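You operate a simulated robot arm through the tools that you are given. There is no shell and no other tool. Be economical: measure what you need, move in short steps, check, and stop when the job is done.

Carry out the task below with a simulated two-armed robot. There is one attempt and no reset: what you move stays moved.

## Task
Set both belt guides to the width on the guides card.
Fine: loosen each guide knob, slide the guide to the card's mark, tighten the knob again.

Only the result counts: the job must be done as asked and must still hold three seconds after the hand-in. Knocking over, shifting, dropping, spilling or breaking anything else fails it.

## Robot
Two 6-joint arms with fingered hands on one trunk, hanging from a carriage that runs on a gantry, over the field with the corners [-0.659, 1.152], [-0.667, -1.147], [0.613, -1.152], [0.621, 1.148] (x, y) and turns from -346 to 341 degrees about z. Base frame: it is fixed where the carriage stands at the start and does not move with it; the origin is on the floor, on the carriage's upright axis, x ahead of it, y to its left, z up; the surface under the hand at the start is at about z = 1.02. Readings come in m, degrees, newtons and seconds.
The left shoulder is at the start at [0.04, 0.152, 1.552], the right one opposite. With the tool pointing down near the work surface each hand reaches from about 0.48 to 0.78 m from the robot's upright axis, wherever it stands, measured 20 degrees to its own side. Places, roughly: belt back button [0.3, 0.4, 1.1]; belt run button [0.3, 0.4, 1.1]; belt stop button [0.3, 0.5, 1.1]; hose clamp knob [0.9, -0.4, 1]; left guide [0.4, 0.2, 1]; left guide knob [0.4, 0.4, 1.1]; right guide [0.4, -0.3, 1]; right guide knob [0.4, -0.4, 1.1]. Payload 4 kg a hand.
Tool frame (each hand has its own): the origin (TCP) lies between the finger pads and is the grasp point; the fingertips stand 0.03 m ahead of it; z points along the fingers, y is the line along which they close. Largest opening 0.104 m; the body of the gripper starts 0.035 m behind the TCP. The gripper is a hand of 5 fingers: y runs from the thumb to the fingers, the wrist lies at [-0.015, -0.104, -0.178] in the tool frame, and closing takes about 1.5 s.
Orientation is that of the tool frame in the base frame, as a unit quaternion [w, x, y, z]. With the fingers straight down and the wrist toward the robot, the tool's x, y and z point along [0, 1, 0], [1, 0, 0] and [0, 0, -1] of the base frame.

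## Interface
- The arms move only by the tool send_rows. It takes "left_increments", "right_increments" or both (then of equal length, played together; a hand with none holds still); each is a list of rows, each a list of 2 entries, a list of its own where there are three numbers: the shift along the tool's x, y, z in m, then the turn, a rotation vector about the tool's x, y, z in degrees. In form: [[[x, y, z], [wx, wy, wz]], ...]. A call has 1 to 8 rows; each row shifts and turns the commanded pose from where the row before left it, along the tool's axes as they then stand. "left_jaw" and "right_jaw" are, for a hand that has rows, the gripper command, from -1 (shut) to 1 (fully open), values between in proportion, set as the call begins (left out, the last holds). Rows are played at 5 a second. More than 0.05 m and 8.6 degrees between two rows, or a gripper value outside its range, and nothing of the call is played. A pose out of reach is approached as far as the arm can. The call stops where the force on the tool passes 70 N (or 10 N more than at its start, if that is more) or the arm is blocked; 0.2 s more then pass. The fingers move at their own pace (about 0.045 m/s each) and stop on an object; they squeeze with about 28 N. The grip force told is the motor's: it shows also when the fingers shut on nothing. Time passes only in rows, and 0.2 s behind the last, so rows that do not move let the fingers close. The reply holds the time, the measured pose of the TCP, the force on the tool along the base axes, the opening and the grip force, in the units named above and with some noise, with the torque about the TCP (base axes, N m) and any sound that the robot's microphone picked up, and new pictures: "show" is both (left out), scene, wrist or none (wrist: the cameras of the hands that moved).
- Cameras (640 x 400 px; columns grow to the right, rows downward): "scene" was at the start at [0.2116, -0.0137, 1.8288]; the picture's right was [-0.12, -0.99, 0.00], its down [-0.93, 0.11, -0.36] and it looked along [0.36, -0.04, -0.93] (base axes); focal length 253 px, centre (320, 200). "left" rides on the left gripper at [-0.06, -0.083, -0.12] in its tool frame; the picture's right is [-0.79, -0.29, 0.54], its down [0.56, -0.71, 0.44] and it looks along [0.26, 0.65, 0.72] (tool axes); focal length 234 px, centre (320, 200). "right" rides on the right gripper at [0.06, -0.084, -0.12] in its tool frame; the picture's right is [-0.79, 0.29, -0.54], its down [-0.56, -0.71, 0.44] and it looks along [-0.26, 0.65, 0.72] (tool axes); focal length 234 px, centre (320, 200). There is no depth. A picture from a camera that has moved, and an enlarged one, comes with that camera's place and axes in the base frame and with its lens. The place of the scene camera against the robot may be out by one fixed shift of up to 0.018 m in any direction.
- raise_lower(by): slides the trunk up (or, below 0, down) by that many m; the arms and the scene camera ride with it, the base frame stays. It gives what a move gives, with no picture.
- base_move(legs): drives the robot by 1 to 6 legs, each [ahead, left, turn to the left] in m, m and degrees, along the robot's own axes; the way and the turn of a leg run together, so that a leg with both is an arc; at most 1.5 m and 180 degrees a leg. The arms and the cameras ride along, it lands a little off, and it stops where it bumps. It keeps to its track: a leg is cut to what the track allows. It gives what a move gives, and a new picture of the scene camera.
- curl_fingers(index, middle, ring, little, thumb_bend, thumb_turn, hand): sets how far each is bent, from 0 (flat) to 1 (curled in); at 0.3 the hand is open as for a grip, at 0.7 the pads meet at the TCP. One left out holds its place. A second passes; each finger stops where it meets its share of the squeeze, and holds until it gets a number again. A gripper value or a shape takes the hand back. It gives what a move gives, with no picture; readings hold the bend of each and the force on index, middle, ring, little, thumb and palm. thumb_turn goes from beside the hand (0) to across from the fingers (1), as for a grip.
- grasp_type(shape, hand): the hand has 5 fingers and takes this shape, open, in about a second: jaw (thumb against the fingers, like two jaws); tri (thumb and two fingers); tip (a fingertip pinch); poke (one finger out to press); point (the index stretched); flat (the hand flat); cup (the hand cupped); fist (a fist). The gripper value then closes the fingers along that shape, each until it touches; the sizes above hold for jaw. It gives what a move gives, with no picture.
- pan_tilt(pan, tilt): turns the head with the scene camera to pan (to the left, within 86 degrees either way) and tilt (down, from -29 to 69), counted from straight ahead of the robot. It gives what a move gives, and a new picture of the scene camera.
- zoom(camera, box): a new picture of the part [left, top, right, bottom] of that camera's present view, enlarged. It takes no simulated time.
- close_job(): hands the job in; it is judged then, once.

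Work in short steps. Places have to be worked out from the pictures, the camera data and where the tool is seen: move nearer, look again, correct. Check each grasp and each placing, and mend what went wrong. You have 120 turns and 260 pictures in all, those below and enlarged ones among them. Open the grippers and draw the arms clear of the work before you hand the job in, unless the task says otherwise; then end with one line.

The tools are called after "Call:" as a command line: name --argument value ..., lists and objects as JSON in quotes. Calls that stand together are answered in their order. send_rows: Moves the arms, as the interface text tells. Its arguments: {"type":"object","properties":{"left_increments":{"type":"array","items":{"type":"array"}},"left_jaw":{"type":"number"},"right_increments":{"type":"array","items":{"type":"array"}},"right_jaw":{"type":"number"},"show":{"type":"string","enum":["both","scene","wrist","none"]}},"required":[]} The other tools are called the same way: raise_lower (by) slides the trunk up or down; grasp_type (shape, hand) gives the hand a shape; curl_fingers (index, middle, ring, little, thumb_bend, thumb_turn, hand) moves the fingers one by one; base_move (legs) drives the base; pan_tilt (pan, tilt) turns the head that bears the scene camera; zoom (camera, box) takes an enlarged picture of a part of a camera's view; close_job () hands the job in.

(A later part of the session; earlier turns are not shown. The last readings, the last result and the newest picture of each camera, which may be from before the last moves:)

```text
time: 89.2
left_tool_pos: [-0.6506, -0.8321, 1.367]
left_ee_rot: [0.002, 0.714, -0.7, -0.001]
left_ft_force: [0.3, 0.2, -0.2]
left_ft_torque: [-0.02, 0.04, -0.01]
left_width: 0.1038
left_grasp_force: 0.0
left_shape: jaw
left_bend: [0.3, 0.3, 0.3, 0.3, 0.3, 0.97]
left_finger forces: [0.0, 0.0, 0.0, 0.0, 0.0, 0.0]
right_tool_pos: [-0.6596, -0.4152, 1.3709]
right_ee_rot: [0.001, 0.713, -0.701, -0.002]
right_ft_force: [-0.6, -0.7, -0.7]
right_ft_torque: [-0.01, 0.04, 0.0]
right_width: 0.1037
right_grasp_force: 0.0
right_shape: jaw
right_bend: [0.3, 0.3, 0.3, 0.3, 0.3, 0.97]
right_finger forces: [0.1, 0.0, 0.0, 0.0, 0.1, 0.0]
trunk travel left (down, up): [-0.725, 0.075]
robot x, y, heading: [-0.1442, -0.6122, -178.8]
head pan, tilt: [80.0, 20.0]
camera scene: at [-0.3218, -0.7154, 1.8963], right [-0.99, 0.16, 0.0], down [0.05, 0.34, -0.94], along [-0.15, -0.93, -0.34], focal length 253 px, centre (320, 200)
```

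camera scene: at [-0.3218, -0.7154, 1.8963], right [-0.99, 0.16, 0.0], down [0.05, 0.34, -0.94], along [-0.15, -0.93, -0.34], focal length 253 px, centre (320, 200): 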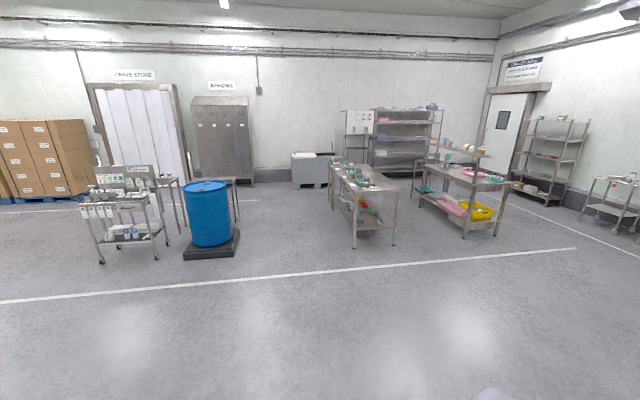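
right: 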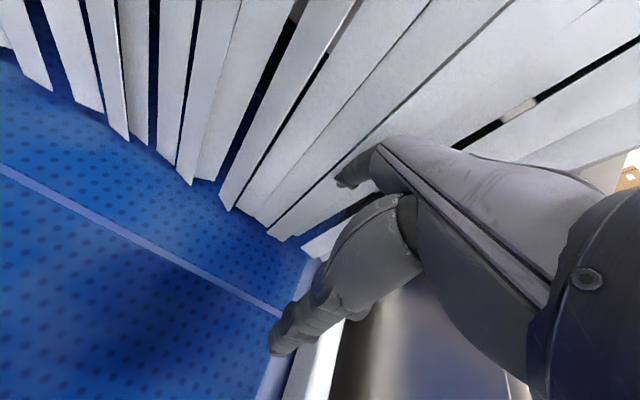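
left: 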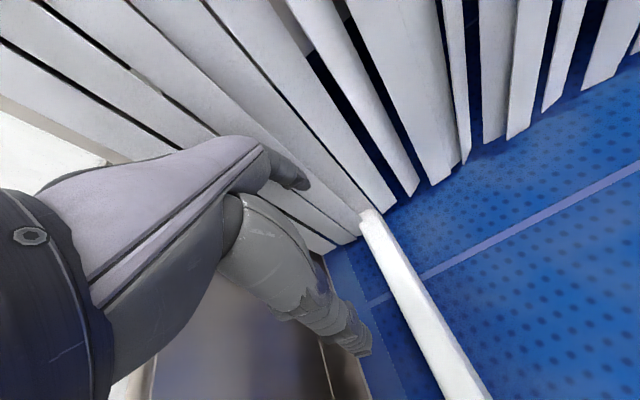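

Found it: a teal "GUIDES" card on the near table. I zoom in harder on it.

Call:
pan_tilt --pan 0 --tilt 60

Call:
zoom --camera "scene" --box '[326, 265, 358, 285]'

```text
time: 90.7
left_tool_pos: [-0.649, -0.8325, 1.3682]
left_ee_rot: [0.002, 0.714, -0.7, 0.0]
left_ft_force: [-0.3, 0.3, 0.9]
left_ft_torque: [-0.04, 0.01, -0.02]
left_width: 0.1039
left_grasp_force: 0.0
left_shape: jaw
left_bend: [0.3, 0.3, 0.3, 0.3, 0.3, 0.97]
left_finger forces: [0.0, 0.0, 0.1, 0.0, 0.0, 0.0]
right_tool_pos: [-0.6578, -0.4148, 1.3702]
right_ee_rot: [0.001, 0.713, -0.701, -0.002]
right_ft_force: [-1.0, -0.8, 0.1]
right_ft_torque: [0.0, 0.0, -0.01]
right_width: 0.1039
right_grasp_force: 0.0
right_shape: jaw
right_bend: [0.3, 0.3, 0.3, 0.3, 0.3, 0.97]
right_finger forces: [0.1, 0.1, 0.0, 0.0, 0.0, 0.1]
trunk travel left (down, up): [-0.725, 0.075]
robot x, y, heading: [-0.1391, -0.6168, -179.2]
head pan, tilt: [0.0, 60.0]
camera scene: at [-0.3739, -0.6247, 1.8382], right [-0.02, 1.0, 0.0], down [0.87, 0.02, -0.5], along [-0.5, -0.01, -0.87], focal length 253 px, centre (320, 200)
```

scene: 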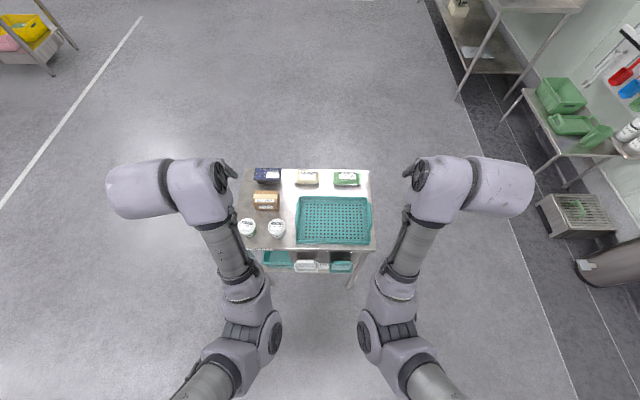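

```text
16.00 times, centred on (342, 275) of scene
camera zoom: at [-0.3739, -0.6247, 1.8382], right [-0.02, 1.0, 0.0], down [0.87, 0.02, -0.5], along [-0.5, -0.01, -0.87], focal length 4043 px, centre (-32, -1000)
```

zoom: 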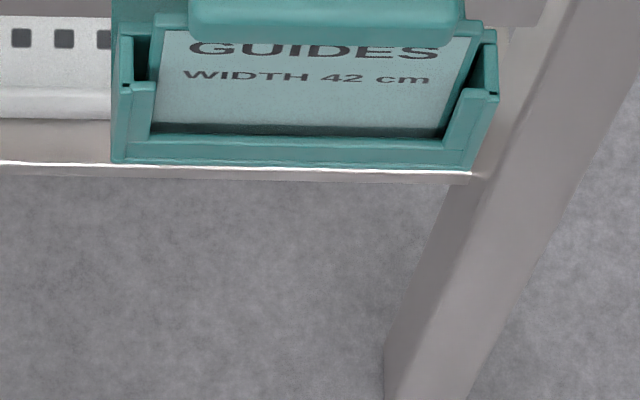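

The card reads WIDTH 42 cm. Now I back off, turn to face the machine again, and position near the right knob.

Call:
base_move --legs '[[0.3, 0, 0], [0, 0, 179], [0.15, 0.4, 0]]'

Call:
pan_tilt --pan -25 --tilt 55

```text
time: 102.3
left_tool_pos: [0.2161, -0.0074, 1.3673]
left_ee_rot: [0.001, 0.705, 0.709, 0.002]
left_ft_force: [-0.1, -0.3, -0.5]
left_ft_torque: [-0.03, 0.02, 0.0]
left_width: 0.1035
left_grasp_force: 0.1
left_shape: jaw
left_bend: [0.3, 0.3, 0.3, 0.3, 0.3, 0.97]
left_finger forces: [0.0, 0.0, 0.1, 0.0, 0.1, 0.0]
right_tool_pos: [0.2197, -0.4227, 1.3705]
right_ee_rot: [0.002, 0.706, 0.709, 0.0]
right_ft_force: [-0.8, -0.2, 0.9]
right_ft_torque: [-0.02, -0.02, 0.01]
right_width: 0.1037
right_grasp_force: 0.1
right_shape: jaw
right_bend: [0.3, 0.3, 0.3, 0.3, 0.3, 0.97]
right_finger forces: [0.1, 0.0, 0.0, 0.0, 0.0, 0.1]
trunk travel left (down, up): [-0.725, 0.075]
robot x, y, heading: [-0.2917, -0.2187, 0.2]
head pan, tilt: [0.0, 60.0]
camera scene: at [-0.0703, -0.2241, 1.8381], right [0.0, -1.0, 0.0], down [-0.87, 0.0, -0.5], along [0.5, 0.0, -0.87], focal length 253 px, centre (320, 200)
```

scene: 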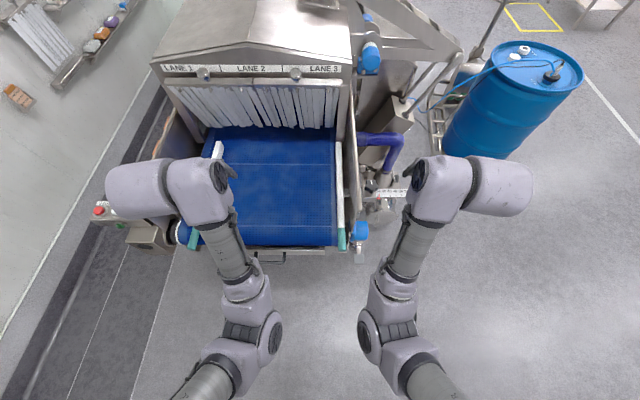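

```text
time: 103.2
left_tool_pos: [0.2167, -0.0058, 1.3686]
left_ee_rot: [0.001, 0.705, 0.709, 0.002]
left_ft_force: [0.1, -0.8, -0.5]
left_ft_torque: [-0.01, -0.03, -0.01]
left_width: 0.1038
left_grasp_force: 0.0
left_shape: jaw
left_bend: [0.3, 0.3, 0.3, 0.3, 0.3, 0.97]
left_finger forces: [0.0, 0.0, 0.1, 0.0, 0.0, 0.0]
right_tool_pos: [0.2195, -0.4236, 1.3699]
right_ee_rot: [0.001, 0.706, 0.708, 0.001]
right_ft_force: [0.2, 0.3, 0.4]
right_ft_torque: [0.01, -0.01, 0.0]
right_width: 0.1036
right_grasp_force: 0.2
right_shape: jaw
right_bend: [0.3, 0.3, 0.3, 0.3, 0.3, 0.97]
right_finger forces: [0.0, 0.1, 0.0, 0.0, 0.1, 0.1]
trunk travel left (down, up): [-0.725, 0.075]
robot x, y, heading: [-0.2948, -0.2134, 0.4]
head pan, tilt: [-25.0, 55.0]
camera scene: at [-0.0715, -0.2546, 1.8442], right [-0.42, -0.91, 0.0], down [-0.74, 0.34, -0.57], along [0.52, -0.24, -0.82], focal length 253 px, centre (320, 200)
```

scene: 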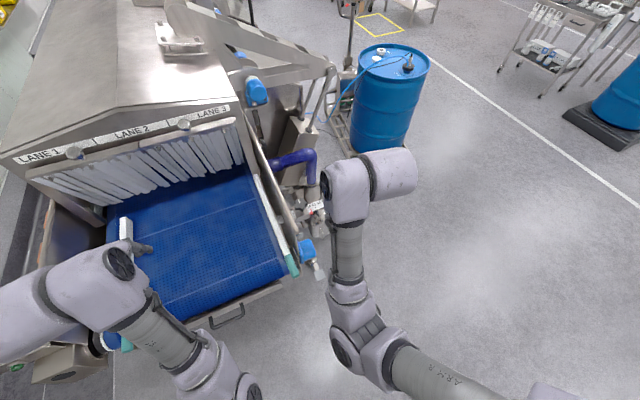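

Knob triangulates to about (0.42, -0.385, 1.085). I drive forward 0.2 m so the right hand stands over it.

Call:
base_move --legs '[[0.17, 0.03, 0]]'

Call:
send_rows --right_increments '[[[0, 0, 0.05], [0, 0, 0]], [[0, 0, 0.03], [0, 0, 0]]]' --show "wrist"

```text
time: 104.6
left_tool_pos: [0.3816, 0.0262, 1.3678]
left_ee_rot: [0.0, 0.705, 0.71, 0.002]
left_ft_force: [-0.8, 0.1, 0.2]
left_ft_torque: [-0.03, 0.0, -0.01]
left_width: 0.1039
left_grasp_force: 0.2
left_shape: jaw
left_bend: [0.3, 0.3, 0.3, 0.3, 0.3, 0.97]
left_finger forces: [0.1, 0.1, 0.1, 0.0, 0.1, 0.0]
right_tool_pos: [0.3873, -0.3911, 1.3704]
right_ee_rot: [0.002, 0.705, 0.709, 0.001]
right_ft_force: [0.2, 0.8, 0.0]
right_ft_torque: [-0.02, -0.01, -0.03]
right_width: 0.1039
right_grasp_force: 0.1
right_shape: jaw
right_bend: [0.3, 0.3, 0.3, 0.3, 0.3, 0.97]
right_finger forces: [0.0, 0.0, 0.0, 0.0, 0.1, 0.0]
trunk travel left (down, up): [-0.725, 0.075]
robot x, y, heading: [-0.1284, -0.1854, 0.5]
head pan, tilt: [-25.0, 55.0]
camera scene: at [0.096, -0.2229, 1.8442], right [-0.42, -0.91, 0.0], down [-0.74, 0.34, -0.57], along [0.52, -0.24, -0.82], focal length 253 px, centre (320, 200)
```

scene: 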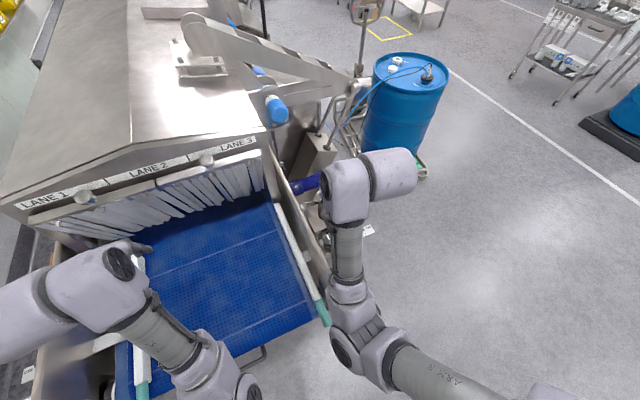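

```text
time: 105.2
left_tool_pos: [0.3821, 0.0259, 1.3682]
left_ee_rot: [0.001, 0.705, 0.71, 0.002]
left_ft_force: [-0.7, -1.0, 0.7]
left_ft_torque: [0.05, 0.01, -0.02]
left_width: 0.1041
left_grasp_force: 0.0
left_shape: jaw
left_bend: [0.3, 0.3, 0.3, 0.3, 0.3, 0.97]
left_finger forces: [0.0, 0.1, 0.0, 0.0, 0.0, 0.0]
right_tool_pos: [0.3949, -0.3978, 1.3033]
right_ee_rot: [0.018, 0.708, 0.706, 0.005]
right_ft_force: [-0.3, -0.1, 0.6]
right_ft_torque: [0.01, -0.01, -0.01]
right_width: 0.1039
right_grasp_force: 0.2
right_shape: jaw
right_bend: [0.3, 0.3, 0.3, 0.3, 0.3, 0.97]
right_finger forces: [0.1, 0.1, 0.0, 0.0, 0.0, 0.1]
trunk travel left (down, up): [-0.725, 0.075]
robot x, y, heading: [-0.123, -0.1895, 0.4]
head pan, tilt: [-25.0, 55.0]
camera right: at [0.309, -0.3354, 1.4194], right [0.27, -0.78, 0.57], down [-0.69, -0.57, -0.45], along [0.67, -0.27, -0.69], focal length 234 px, centre (320, 200)
```

right: 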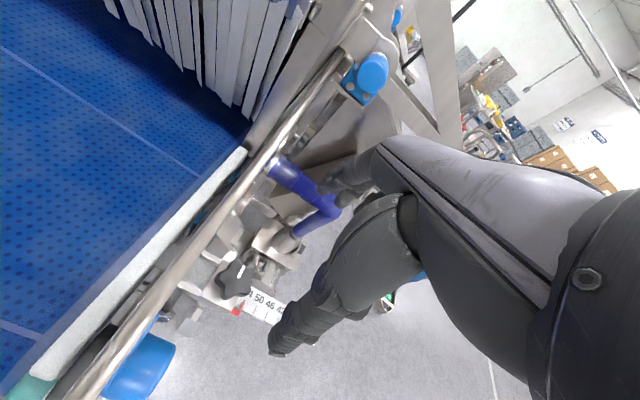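

The wrist view confirms the knob near (0.42, -0.39, 1.085), with the wall plane at y≈-0.33. I descend above it to z≈1.19 and check.

Call:
send_rows --right_increments '[[[0.0, 0.015, 0.04], [0, 0, 0]], [[0.0, 0.01, 0.04], [0, 0, 0]], [[0, 0, 0.03], [0, 0, 0]], [[0, 0, 0], [0, 0, 0]]]' --show "both"

Call:
zoom --camera "right" --box '[140, 150, 400, 400]'

```text
time: 106.2
left_tool_pos: [0.3829, 0.0259, 1.3683]
left_ee_rot: [0.001, 0.705, 0.709, 0.001]
left_ft_force: [-0.7, -0.1, -0.3]
left_ft_torque: [0.01, 0.01, 0.02]
left_width: 0.1037
left_grasp_force: 0.1
left_shape: jaw
left_bend: [0.3, 0.3, 0.3, 0.3, 0.3, 0.97]
left_finger forces: [0.1, 0.0, 0.0, 0.0, 0.1, 0.0]
right_tool_pos: [0.4109, -0.3914, 1.1781]
right_ee_rot: [0.001, 0.706, 0.709, 0.0]
right_ft_force: [-0.4, 0.1, 0.4]
right_ft_torque: [-0.02, -0.05, -0.02]
right_width: 0.1036
right_grasp_force: 0.0
right_shape: jaw
right_bend: [0.3, 0.3, 0.3, 0.3, 0.3, 0.97]
right_finger forces: [0.1, 0.0, 0.0, 0.1, 0.0, 0.0]
trunk travel left (down, up): [-0.725, 0.075]
robot x, y, heading: [-0.1292, -0.1889, 0.1]
head pan, tilt: [-25.0, 55.0]
camera scene: at [0.0959, -0.2229, 1.8442], right [-0.42, -0.91, 0.0], down [-0.74, 0.34, -0.57], along [0.52, -0.24, -0.82], focal length 253 px, centre (320, 200)
camera right: at [0.3286, -0.331, 1.297], right [0.29, -0.79, 0.54], down [-0.7, -0.56, -0.44], along [0.65, -0.26, -0.72], focal length 234 px, centre (320, 200)
```

scene: 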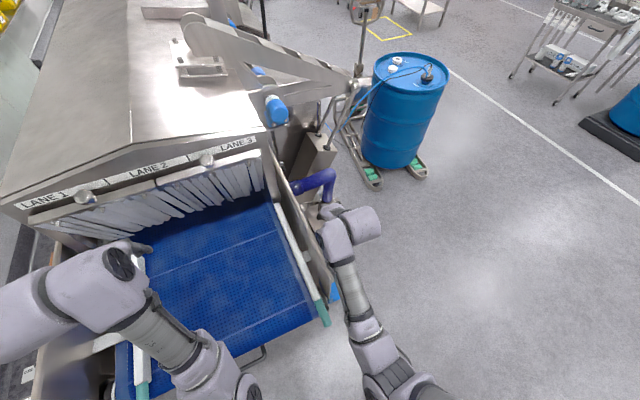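
right: 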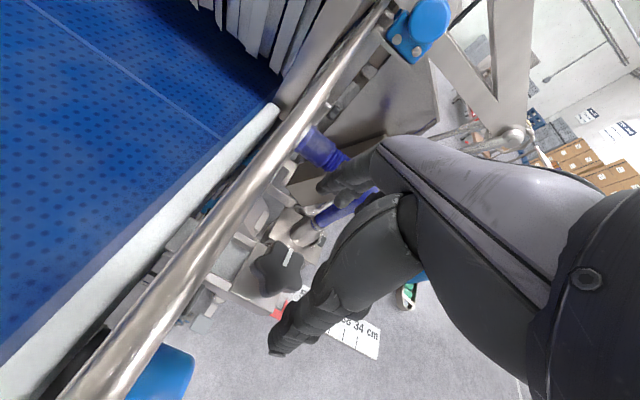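

```text
1.60 times, centred on (270, 275) of right
camera zoom: at [0.3286, -0.331, 1.297], right [0.29, -0.79, 0.54], down [-0.7, -0.56, -0.44], along [0.65, -0.26, -0.72], focal length 375 px, centre (400, 80)
```

zoom: 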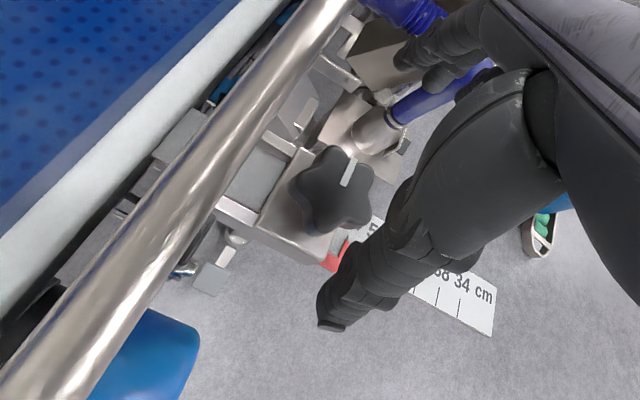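

TCP is nearly aligned (knob ≈ (0.416, -0.391)). I shift 5 mm and descend to z≈1.10.

Call:
send_rows --right_increments '[[[0, 0.005, 0.03], [0, 0, 0]], [[0, 0, 0.03], [0, 0, 0]], [[0, 0, 0.02], [0, 0, 0]], [[0, 0, 0], [0, 0, 0]]]' --show "wrist"

Call:
zoom --camera "right" --box '[200, 150, 460, 400]'

```text
time: 107.2
left_tool_pos: [0.3824, 0.0256, 1.368]
left_ee_rot: [0.001, 0.705, 0.71, 0.002]
left_ft_force: [-0.5, -0.5, -0.3]
left_ft_torque: [-0.03, -0.04, 0.03]
left_width: 0.1037
left_grasp_force: 0.0
left_shape: jaw
left_bend: [0.3, 0.3, 0.3, 0.3, 0.3, 0.97]
left_finger forces: [0.1, 0.0, 0.0, 0.1, 0.0, 0.0]
right_tool_pos: [0.4184, -0.3907, 1.098]
right_ee_rot: [0.001, 0.705, 0.709, 0.001]
right_ft_force: [0.2, -0.1, -0.4]
right_ft_torque: [-0.01, -0.02, -0.03]
right_width: 0.1038
right_grasp_force: 0.0
right_shape: jaw
right_bend: [0.3, 0.3, 0.3, 0.3, 0.3, 0.97]
right_finger forces: [0.1, 0.0, 0.1, 0.0, 0.1, 0.0]
trunk travel left (down, up): [-0.725, 0.075]
robot x, y, heading: [-0.13, -0.1868, 0.7]
head pan, tilt: [-25.0, 55.0]
camera right: at [0.3352, -0.3301, 1.2176], right [0.29, -0.79, 0.55], down [-0.7, -0.56, -0.44], along [0.65, -0.26, -0.72], focal length 234 px, centre (320, 200)
```

right: 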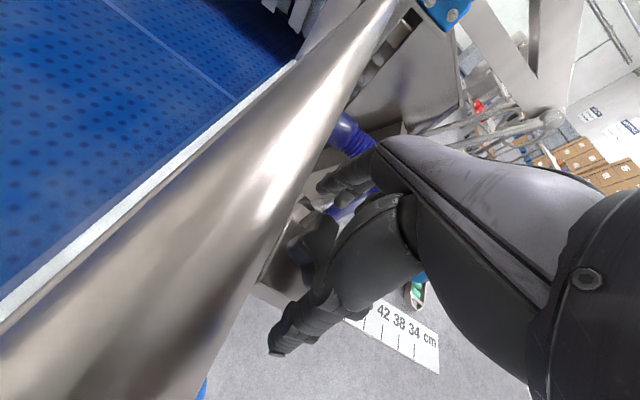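

```text
1.60 times, centred on (330, 275) of right
camera zoom: at [0.3352, -0.3301, 1.2176], right [0.29, -0.79, 0.55], down [-0.7, -0.56, -0.44], along [0.65, -0.26, -0.72], focal length 375 px, centre (304, 80)
```

zoom: 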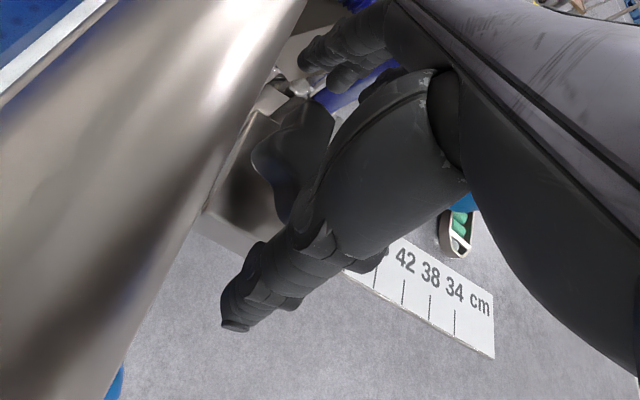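

The knob sits between thumb and fingers. I close the right hand on it.

Call:
send_rows --right_increments '[[[0, 0, 0], [0, 0, 0]], [[0, 0, 0], [0, 0, 0]], [[0, 0, 0], [0, 0, 0]], [[0, 0, 0], [0, 0, 0]], [[0, 0, 0], [0, 0, 0]], [[0, 0, 0], [0, 0, 0]], [[0, 0, 0], [0, 0, 0]], [[0, 0, 0], [0, 0, 0]]]' --right_jaw -1 --show "wrist"

Call:
zoom --camera "right" --box '[200, 150, 460, 400]'

```text
time: 109.0
left_tool_pos: [0.382, 0.0259, 1.3675]
left_ee_rot: [0.0, 0.704, 0.71, 0.0]
left_ft_force: [-0.1, -1.2, -0.1]
left_ft_torque: [-0.02, -0.05, -0.03]
left_width: 0.1039
left_grasp_force: 0.2
left_shape: jaw
left_bend: [0.3, 0.3, 0.3, 0.3, 0.3, 0.97]
left_finger forces: [0.0, 0.1, 0.1, 0.1, 0.1, 0.0]
right_tool_pos: [0.417, -0.3892, 1.0974]
right_ee_rot: [0.0, 0.705, 0.709, -0.001]
right_ft_force: [-2.0, 0.6, -8.4]
right_ft_torque: [0.0, -0.06, 0.05]
right_width: 0.0251
right_grasp_force: 27.4
right_shape: jaw
right_bend: [0.72, 0.7, 0.7, 0.63, 0.73, 1.0]
right_finger forces: [13.9, 7.4, 0.1, 0.1, 26.1, 0.0]
trunk travel left (down, up): [-0.725, 0.075]
robot x, y, heading: [-0.1244, -0.1865, 0.4]
head pan, tilt: [-25.0, 55.0]
camera right: at [0.3339, -0.3299, 1.2165], right [0.29, -0.79, 0.54], down [-0.7, -0.56, -0.43], along [0.65, -0.26, -0.72], focal length 234 px, centre (320, 200)
```

right: 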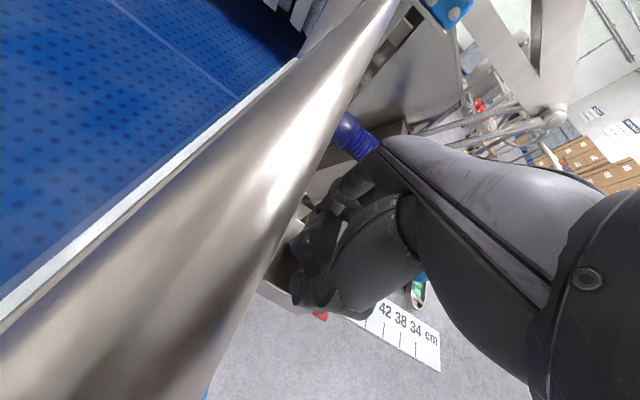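

```text
1.60 times, centred on (330, 275) of right
camera zoom: at [0.3339, -0.3299, 1.2165], right [0.29, -0.79, 0.54], down [-0.7, -0.56, -0.43], along [0.65, -0.26, -0.72], focal length 375 px, centre (304, 80)
```

zoom: 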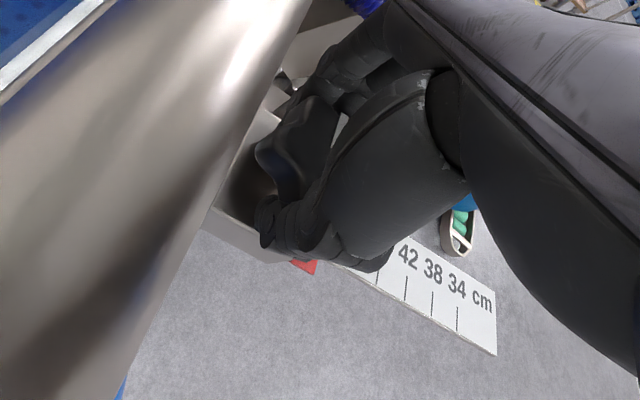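

Grip on the knob (index, middle, thumb loaded). I turn it anticlockwise (loosen) by 32° and watch torque.

Call:
send_rows --right_increments '[[[0, 0, 0], [0, 0, -8]], [[0, 0, 0], [0, 0, -8]], [[0, 0, 0], [0, 0, -8]], [[0, 0, 0], [0, 0, -8]], [[0, 0, 0], [0, 0, 0]]]' --show "wrist"

Call:
zoom --camera "right" --box '[200, 150, 460, 400]'

```text
time: 110.2
left_tool_pos: [0.3809, 0.0277, 1.3678]
left_ee_rot: [-0.001, 0.704, 0.71, 0.002]
left_ft_force: [0.2, 0.0, 0.0]
left_ft_torque: [-0.01, 0.0, -0.01]
left_width: 0.1038
left_grasp_force: 0.0
left_shape: jaw
left_bend: [0.3, 0.3, 0.3, 0.3, 0.3, 0.97]
left_finger forces: [0.1, 0.0, 0.1, 0.0, 0.0, 0.0]
right_tool_pos: [0.4148, -0.3891, 1.0964]
right_ee_rot: [-0.001, 0.482, 0.876, -0.001]
right_ft_force: [-5.5, 7.5, -20.9]
right_ft_torque: [0.1, -0.03, -0.11]
right_width: 0.0249
right_grasp_force: 28.4
right_shape: jaw
right_bend: [0.72, 0.7, 0.7, 0.63, 0.73, 0.97]
right_finger forces: [19.2, 8.5, 0.0, 0.1, 27.1, 0.0]
trunk travel left (down, up): [-0.725, 0.075]
robot x, y, heading: [-0.1259, -0.1857, 0.3]
head pan, tilt: [-25.0, 55.0]
camera right: at [0.3138, -0.3831, 1.2172], right [0.67, -0.51, 0.54], down [-0.3, -0.85, -0.44], along [0.68, 0.13, -0.72], focal length 234 px, centre (320, 200)
```

right: 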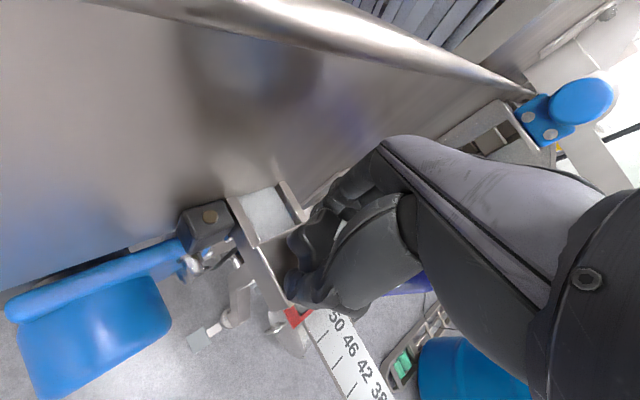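

```text
1.60 times, centred on (330, 275) of right
camera zoom: at [0.3138, -0.3831, 1.2172], right [0.67, -0.51, 0.54], down [-0.3, -0.85, -0.44], along [0.68, 0.13, -0.72], focal length 375 px, centre (304, 80)
```

zoom: 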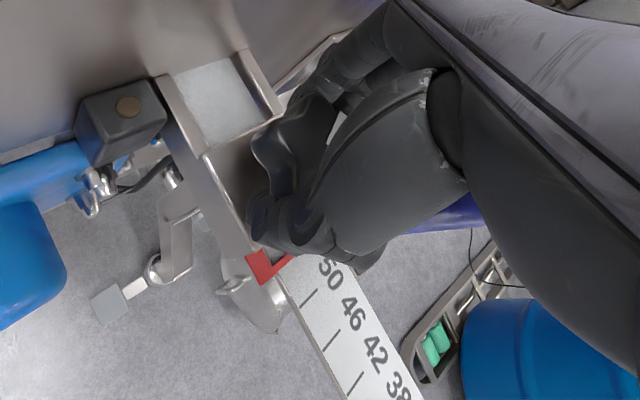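

The knob turned along with the hand. I turn on another 40°.

Call:
send_rows --right_increments '[[[0, 0, 0], [0, 0, -8]], [[0, 0, 0], [0, 0, -8]], [[0, 0, 0], [0, 0, -8]], [[0, 0, 0], [0, 0, -8]], [[0, 0, 0], [0, 0, -8]], [[0, 0, 0], [0, 0, 0]]]' --show "wrist"

Call:
zoom --camera "right" --box '[200, 150, 460, 400]'

```text
time: 111.6
left_tool_pos: [0.38, 0.0274, 1.367]
left_ee_rot: [-0.001, 0.705, 0.71, 0.002]
left_ft_force: [0.5, 0.4, 0.1]
left_ft_torque: [0.01, -0.02, 0.03]
left_width: 0.1036
left_grasp_force: 0.0
left_shape: jaw
left_bend: [0.3, 0.3, 0.3, 0.3, 0.3, 0.97]
left_finger forces: [0.0, 0.0, 0.0, 0.0, 0.0, 0.0]
right_tool_pos: [0.414, -0.3898, 1.0978]
right_ee_rot: [-0.001, 0.153, 0.988, 0.001]
right_ft_force: [-15.3, 12.9, -15.9]
right_ft_torque: [0.18, 0.02, -0.13]
right_width: 0.0241
right_grasp_force: 28.0
right_shape: jaw
right_bend: [0.72, 0.7, 0.7, 0.63, 0.74, 0.95]
right_finger forces: [22.2, 8.6, 0.0, 0.0, 26.4, 0.0]
trunk travel left (down, up): [-0.725, 0.075]
robot x, y, heading: [-0.1249, -0.1863, 0.2]
head pan, tilt: [-25.0, 55.0]
camera right: at [0.3327, -0.4506, 1.2171], right [0.84, 0.04, 0.54], down [0.32, -0.84, -0.44], along [0.44, 0.54, -0.72], focal length 234 px, centre (320, 200)
```

right: 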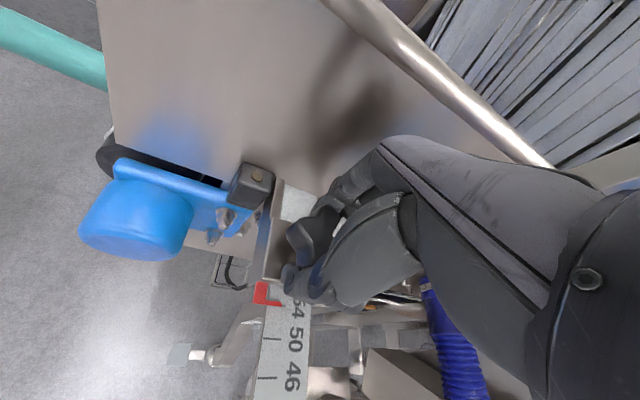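

```text
1.60 times, centred on (330, 275) of right
camera zoom: at [0.3327, -0.4506, 1.2171], right [0.84, 0.04, 0.54], down [0.32, -0.84, -0.44], along [0.44, 0.54, -0.72], focal length 375 px, centre (304, 80)
```

zoom: 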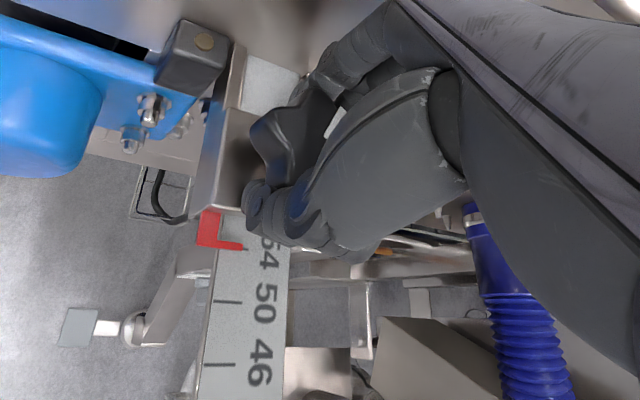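

Turned about 72° with good range left; I add 32° more.

Call:
send_rows --right_increments '[[[0, 0, 0], [0, 0, -8]], [[0, 0, 0], [0, 0, -8]], [[0, 0, 0], [0, 0, -8]], [[0, 0, 0], [0, 0, -8]], [[0, 0, 0], [0, 0, 0]]]' --show "wrist"

```text
time: 112.8
left_tool_pos: [0.3794, 0.0271, 1.3644]
left_ee_rot: [-0.001, 0.705, 0.709, 0.001]
left_ft_force: [-1.1, -0.3, -0.4]
left_ft_torque: [-0.03, -0.01, 0.0]
left_width: 0.104
left_grasp_force: 0.0
left_shape: jaw
left_bend: [0.3, 0.3, 0.3, 0.3, 0.3, 0.97]
left_finger forces: [0.0, 0.1, 0.0, 0.0, 0.0, 0.0]
right_tool_pos: [0.4144, -0.3894, 1.0967]
right_ee_rot: [-0.001, -0.125, 0.992, 0.0]
right_ft_force: [-23.1, 11.1, -5.6]
right_ft_torque: [0.5, 0.3, -0.16]
right_width: 0.0235
right_grasp_force: 28.1
right_shape: jaw
right_bend: [0.72, 0.7, 0.7, 0.63, 0.75, 0.94]
right_finger forces: [38.4, 9.4, 0.0, 0.1, 26.1, 0.1]
trunk travel left (down, up): [-0.725, 0.075]
robot x, y, heading: [-0.126, -0.1886, 0.2]
head pan, tilt: [-25.0, 55.0]
camera right: at [0.3777, -0.4855, 1.2171], right [0.69, 0.48, 0.54], down [0.72, -0.55, -0.44], along [0.09, 0.69, -0.72], focal length 234 px, centre (320, 200)
```

right: 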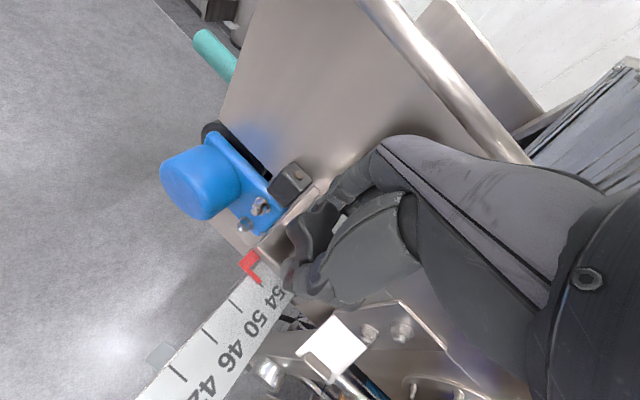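

Knob turned ~105° so far. I open the hand and lift straight up to inspect the knob.

Call:
send_rows --right_increments '[[[0, 0, 0], [0, 0, 0]], [[0, 0, 0], [0, 0, 0]], [[0, 0, 0], [0, 0, 0]], [[0, 0, 0], [0, 0, 0]], [[0, 0, 0], [0, 0, 0]], [[0, 0, -0.04], [0, 0, 0]], [[0, 0, -0.05], [0, 0, 0]], [[0, 0, 0], [0, 0, 0]]]' --right_jaw 1 --show "wrist"

Call:
zoom --camera "right" --box '[160, 150, 420, 400]'

```text
time: 114.6
left_tool_pos: [0.3821, 0.0232, 1.3667]
left_ee_rot: [0.002, 0.704, 0.71, 0.0]
left_ft_force: [0.7, 0.0, 0.2]
left_ft_torque: [-0.01, -0.04, -0.01]
left_width: 0.1038
left_grasp_force: 0.1
left_shape: jaw
left_bend: [0.3, 0.3, 0.3, 0.3, 0.3, 0.97]
left_finger forces: [0.0, 0.0, 0.0, 0.0, 0.0, 0.1]
right_tool_pos: [0.4333, -0.3953, 1.1741]
right_ee_rot: [0.002, -0.124, 0.992, -0.004]
right_ft_force: [-4.4, -23.9, 3.3]
right_ft_torque: [0.35, -0.01, 0.06]
right_width: 0.1029
right_grasp_force: 0.1
right_shape: jaw
right_bend: [0.3, 0.35, 0.35, 0.34, 0.3, 0.97]
right_finger forces: [0.1, 13.0, 7.1, 4.7, 0.1, 0.1]
right hand out of reach, approached as far as the arm can: row 7
trunk travel left (down, up): [-0.725, 0.075]
robot x, y, heading: [-0.1261, -0.187, 0.5]
head pan, tilt: [-25.0, 55.0]
camera right: at [0.3965, -0.4892, 1.2941], right [0.69, 0.48, 0.54], down [0.72, -0.55, -0.43], along [0.09, 0.69, -0.72], focal length 234 px, centre (320, 200)
```

right: 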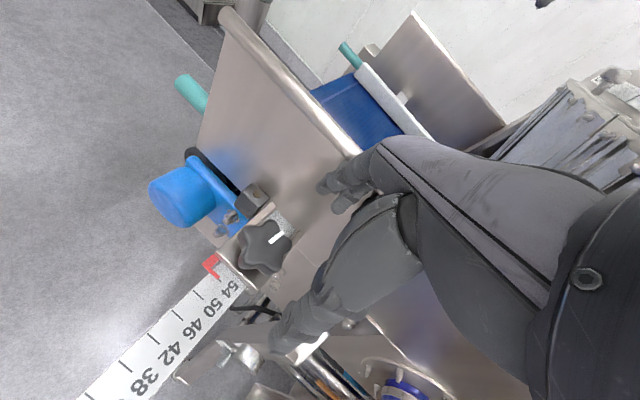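

```text
1.60 times, centred on (290, 275) of right
camera zoom: at [0.3965, -0.4892, 1.2941], right [0.69, 0.48, 0.54], down [0.72, -0.55, -0.43], along [0.09, 0.69, -0.72], focal length 375 px, centre (368, 80)
```

zoom: 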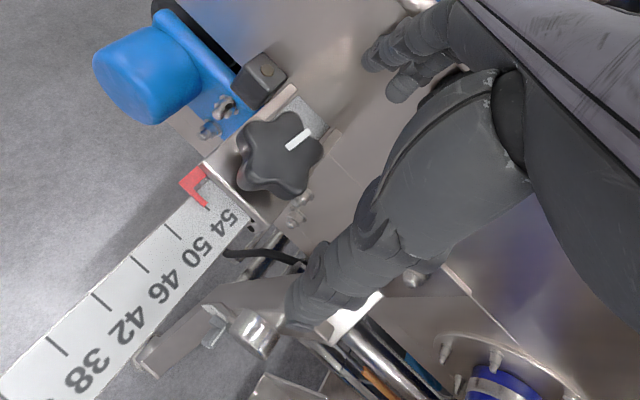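

Fingers rub the wall; I move off it, rise and swing the hand yaw back to straight.

Call:
send_rows --right_increments '[[[0, -0.05, 0], [0, 0, 0]], [[0, -0.05, -0.01], [0, 0, 8]], [[0, 0, -0.03], [0, 0, 8]], [[0, 0, 0], [0, 0, 8]], [[0, 0, 0], [0, 0, 8]], [[0, 0, 0], [0, 0, 8]], [[0, 0, 0], [0, 0, 8]], [[0, 0, 0], [0, 0, 8]]]' --show "none"

Call:
send_rows --right_increments '[[[0, 0, 0], [0, 0, 8]], [[0, 0, 0], [0, 0, 8]], [[0, 0, 0], [0, 0, 8]], [[0, 0, 0], [0, 0, 8]], [[0, 0, 0], [0, 0, 8]], [[0, 0, 0], [0, 0, 8]], [[0, 0, 0], [0, 0, 0]]]' --show "both"

```text
refused: row 2 steps farther than a row can; nothing moved
```

```text
time: 116.2
left_tool_pos: [0.383, 0.0258, 1.3676]
left_ee_rot: [0.001, 0.705, 0.709, 0.003]
left_ft_force: [0.5, 0.6, 0.4]
left_ft_torque: [0.01, -0.02, -0.02]
left_width: 0.104
left_grasp_force: 0.0
left_shape: jaw
left_bend: [0.3, 0.3, 0.3, 0.3, 0.3, 0.97]
left_finger forces: [0.0, 0.0, 0.0, 0.0, 0.0, 0.0]
right_tool_pos: [0.4347, -0.3897, 1.1722]
right_ee_rot: [0.001, 0.29, 0.957, 0.0]
right_ft_force: [-0.1, -1.2, -0.4]
right_ft_torque: [0.01, -0.01, -0.02]
right_width: 0.1037
right_grasp_force: 0.1
right_shape: jaw
right_bend: [0.3, 0.3, 0.3, 0.3, 0.3, 0.97]
right_finger forces: [0.1, 0.0, 0.0, 0.0, 0.1, 0.1]
trunk travel left (down, up): [-0.725, 0.075]
robot x, y, heading: [-0.1258, -0.182, 0.5]
head pan, tilt: [-25.0, 55.0]
camera scene: at [0.096, -0.2228, 1.8442], right [-0.42, -0.91, 0.0], down [-0.74, 0.34, -0.57], along [0.52, -0.24, -0.82], focal length 253 px, centre (320, 200)
camera right: at [0.3384, -0.4252, 1.2913], right [0.81, -0.2, 0.55], down [0.07, -0.9, -0.43], along [0.58, 0.39, -0.72], focal length 234 px, centre (320, 200)
```

scene: 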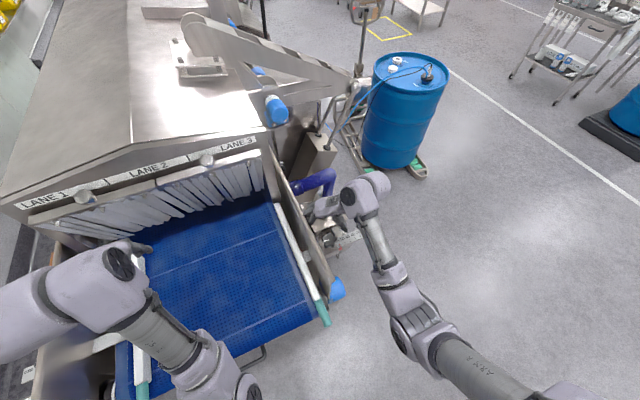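
right: 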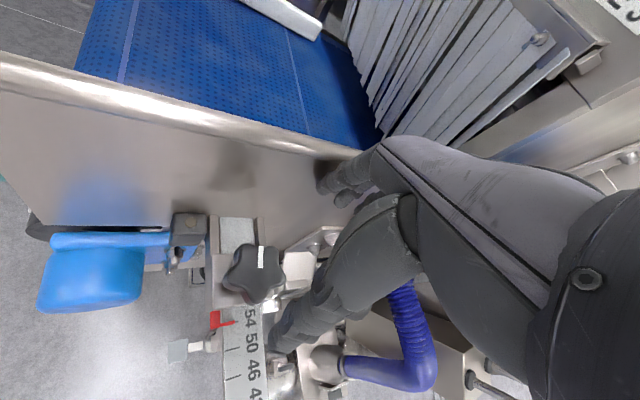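

Call:
send_rows --right_increments '[[[-0.027, -0.041, 0], [0, 0, 0]], [[-0.027, -0.041, 0], [0, 0, 0]], [[-0.022, -0.033, 0], [0, 0, 8.5]], [[0, 0, 0], [0, 0, 8.5]], [[0, 0, 0], [0, 0, 8.5]], [[0, 0, 0], [0, 0, 8.5]], [[0, 0, 0], [0, 0, 8.5]], [[0, 0, 0], [0, 0, 8.5]]]' --show "none"

Call:
send_rows --right_increments '[[[0, 0, 0], [0, 0, 5]], [[0, 0, 0], [0, 0, 0]]]' --show "both"

Call:
zoom --camera "right" --box '[0, 150, 340, 400]'

```text
time: 118.0
left_tool_pos: [0.3816, 0.0253, 1.3673]
left_ee_rot: [0.0, 0.705, 0.71, 0.002]
left_ft_force: [-0.4, 0.2, -0.3]
left_ft_torque: [-0.02, -0.01, 0.02]
left_width: 0.1038
left_grasp_force: 0.1
left_shape: jaw
left_bend: [0.3, 0.3, 0.3, 0.3, 0.3, 0.97]
left_finger forces: [0.1, 0.0, 0.0, 0.1, 0.0, 0.1]
right_tool_pos: [0.4349, -0.5288, 1.1725]
right_ee_rot: [0.002, 0.675, 0.738, 0.001]
right_ft_force: [0.1, -0.3, -0.7]
right_ft_torque: [-0.01, 0.02, -0.02]
right_width: 0.1036
right_grasp_force: 0.0
right_shape: jaw
right_bend: [0.3, 0.3, 0.3, 0.3, 0.3, 0.97]
right_finger forces: [0.0, 0.0, 0.1, 0.0, 0.0, 0.1]
trunk travel left (down, up): [-0.725, 0.075]
robot x, y, heading: [-0.125, -0.1873, 0.3]
head pan, tilt: [-25.0, 55.0]
```

```text
time: 118.6
left_tool_pos: [0.384, 0.0271, 1.3673]
left_ee_rot: [0.001, 0.704, 0.71, 0.002]
left_ft_force: [0.0, 0.0, -0.7]
left_ft_torque: [-0.03, -0.02, 0.0]
left_width: 0.1038
left_grasp_force: 0.0
left_shape: jaw
left_bend: [0.3, 0.3, 0.3, 0.3, 0.3, 0.97]
left_finger forces: [0.1, 0.0, 0.0, 0.0, 0.0, 0.1]
right_tool_pos: [0.4332, -0.5286, 1.1714]
right_ee_rot: [0.002, 0.706, 0.708, 0.001]
right_ft_force: [-0.5, -0.8, 1.2]
right_ft_torque: [0.0, -0.02, -0.01]
right_width: 0.1038
right_grasp_force: 0.0
right_shape: jaw
right_bend: [0.3, 0.3, 0.3, 0.3, 0.3, 0.97]
right_finger forces: [0.1, 0.0, 0.1, 0.1, 0.0, 0.1]
trunk travel left (down, up): [-0.725, 0.075]
robot x, y, heading: [-0.1281, -0.1872, 0.3]
head pan, tilt: [-25.0, 55.0]
camera scene: at [0.0959, -0.2229, 1.8442], right [-0.42, -0.91, 0.0], down [-0.74, 0.34, -0.57], along [0.52, -0.24, -0.82], focal length 253 px, centre (320, 200)
camera right: at [0.3505, -0.4683, 1.2914], right [0.29, -0.79, 0.55], down [-0.7, -0.56, -0.44], along [0.65, -0.26, -0.72], focal length 234 px, centre (320, 200)
```

scene: 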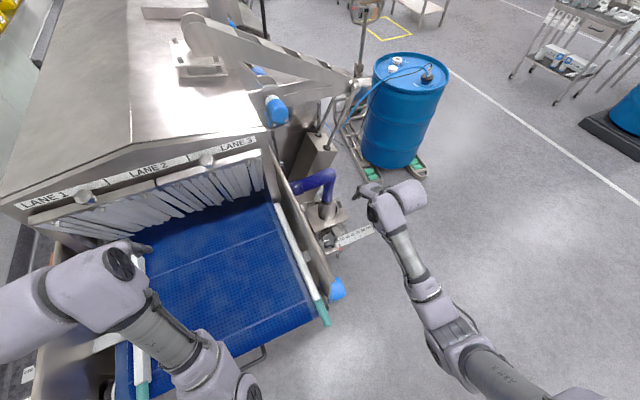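
right: 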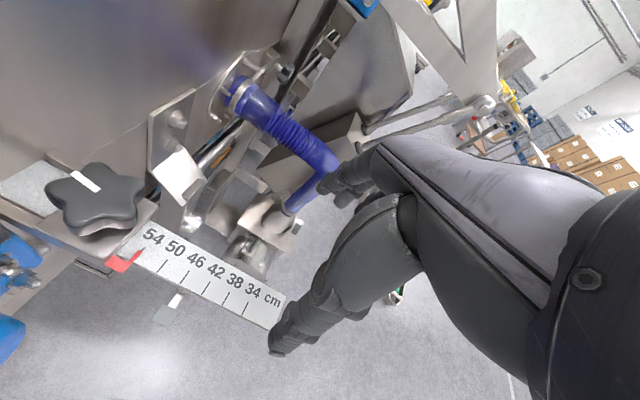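

```text
1.60 times, centred on (170, 275) of right
camera zoom: at [0.3505, -0.4683, 1.2914], right [0.29, -0.79, 0.55], down [-0.7, -0.56, -0.44], along [0.65, -0.26, -0.72], focal length 375 px, centre (560, 80)
```

zoom: 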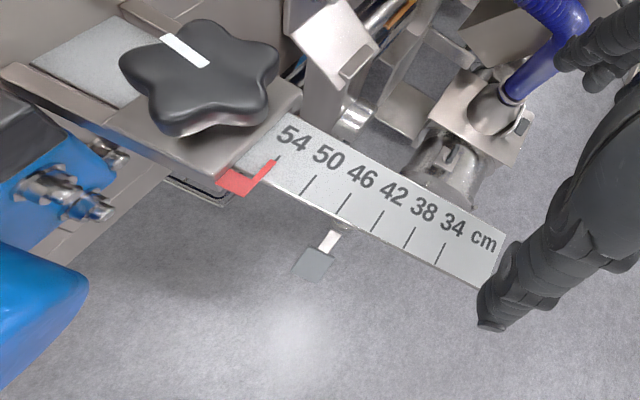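

The ruler is clear: pointer at 54, scale 5 mm per unit, ruler end near (0.416, -0.56, 1.054). I half-close the hand, move over the end and descend.

Call:
send_rows --right_increments '[[[-0.03, -0.016, 0], [0, 0, 0]], [[0, 0, 0.04], [0, 0, 0]], [[0, 0, 0.03], [0, 0, 0]], [[0, 0, 0], [0, 0, 0]], [[0, 0, 0], [0, 0, 0]]]' --right_jaw 0.2 --show "wrist"

Call:
zoom --camera "right" --box '[100, 150, 440, 400]'

```text
time: 119.8
left_tool_pos: [0.3832, 0.0256, 1.3676]
left_ee_rot: [0.001, 0.704, 0.71, 0.002]
left_ft_force: [0.3, 0.4, 0.4]
left_ft_torque: [0.02, 0.01, 0.02]
left_width: 0.1039
left_grasp_force: 0.1
left_shape: jaw
left_bend: [0.3, 0.3, 0.3, 0.3, 0.3, 0.97]
left_finger forces: [0.0, 0.0, 0.0, 0.0, 0.1, 0.1]
right_tool_pos: [0.4188, -0.5584, 1.1021]
right_ee_rot: [0.003, 0.705, 0.709, 0.001]
right_ft_force: [-0.2, 0.3, 0.8]
right_ft_torque: [0.01, -0.03, 0.01]
right_width: 0.0629
right_grasp_force: 0.0
right_shape: jaw
right_bend: [0.73, 0.41, 0.37, 0.49, 0.64, 0.99]
right_finger forces: [0.0, 0.0, 0.1, 0.0, 0.0, 0.0]
trunk travel left (down, up): [-0.725, 0.075]
robot x, y, heading: [-0.123, -0.1861, 0.4]
head pan, tilt: [-25.0, 55.0]
camera right: at [0.3355, -0.499, 1.2215], right [0.29, -0.79, 0.55], down [-0.7, -0.56, -0.44], along [0.65, -0.26, -0.72], focal length 234 px, centre (320, 200)
```

right: 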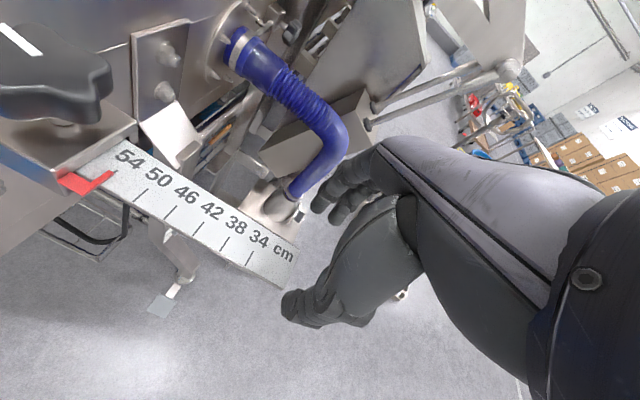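

```text
1.60 times, centred on (270, 275) of right
camera zoom: at [0.3355, -0.499, 1.2215], right [0.29, -0.79, 0.55], down [-0.7, -0.56, -0.44], along [0.65, -0.26, -0.72], focal length 375 px, centre (400, 80)
```

zoom: 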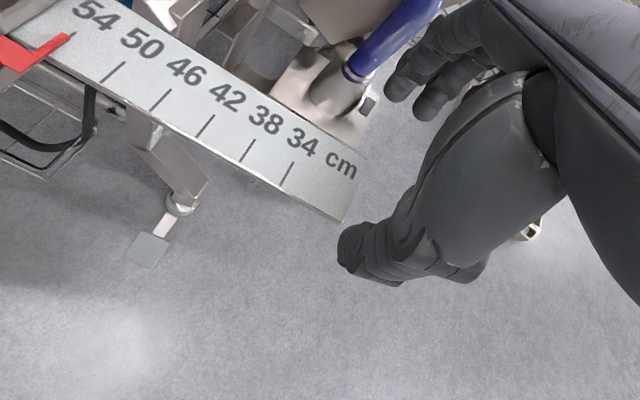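

I shift 18 mm toward the clamp so thumb and fingers straddle the bar, and lower 4 cm.

Call:
send_rows --right_increments '[[[0.009, -0.003, 0], [0, 0, 0]], [[0.009, -0.003, 0.02], [0, 0, 0]], [[0, 0, 0.02], [0, 0, 0]], [[0, 0, 0], [0, 0, 0]]]' --right_jaw 0.3 --show "wrist"

Call:
zoom --camera "right" --box '[100, 150, 440, 400]'

```text
time: 120.8
left_tool_pos: [0.3822, 0.0253, 1.3682]
left_ee_rot: [0.0, 0.705, 0.71, 0.001]
left_ft_force: [0.5, 0.0, -0.7]
left_ft_torque: [0.03, -0.01, 0.01]
left_width: 0.1041
left_grasp_force: 0.0
left_shape: jaw
left_bend: [0.3, 0.3, 0.3, 0.3, 0.3, 0.97]
left_finger forces: [0.1, 0.1, 0.0, 0.0, 0.1, 0.1]
right_tool_pos: [0.4116, -0.5399, 1.0631]
right_ee_rot: [0.002, 0.705, 0.709, 0.001]
right_ft_force: [0.1, -0.2, -0.2]
right_ft_torque: [0.01, -0.02, 0.0]
right_width: 0.0672
right_grasp_force: 0.0
right_shape: jaw
right_bend: [0.73, 0.39, 0.36, 0.33, 0.62, 0.99]
right_finger forces: [0.0, 0.0, 0.1, 0.1, 0.0, 0.0]
trunk travel left (down, up): [-0.725, 0.075]
robot x, y, heading: [-0.1248, -0.1884, 0.4]
head pan, tilt: [-25.0, 55.0]
camera right: at [0.3292, -0.4805, 1.1819], right [0.29, -0.79, 0.55], down [-0.7, -0.56, -0.44], along [0.65, -0.26, -0.72], focal length 234 px, centre (320, 200)
```

right: 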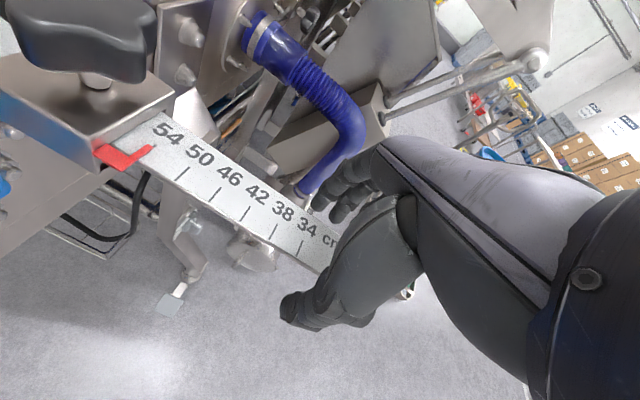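

```text
1.60 times, centred on (270, 275) of right
camera zoom: at [0.3292, -0.4805, 1.1819], right [0.29, -0.79, 0.55], down [-0.7, -0.56, -0.44], along [0.65, -0.26, -0.72], focal length 375 px, centre (400, 80)
```

zoom: 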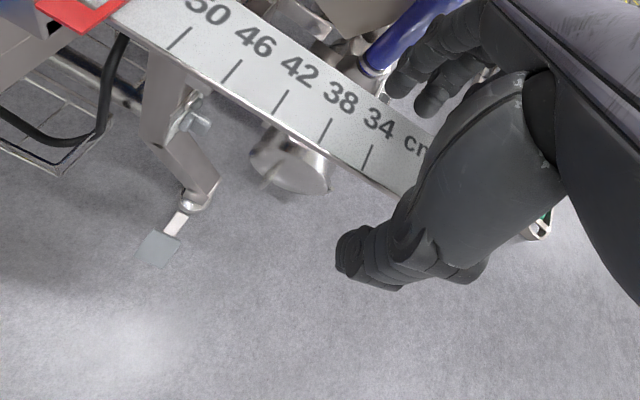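

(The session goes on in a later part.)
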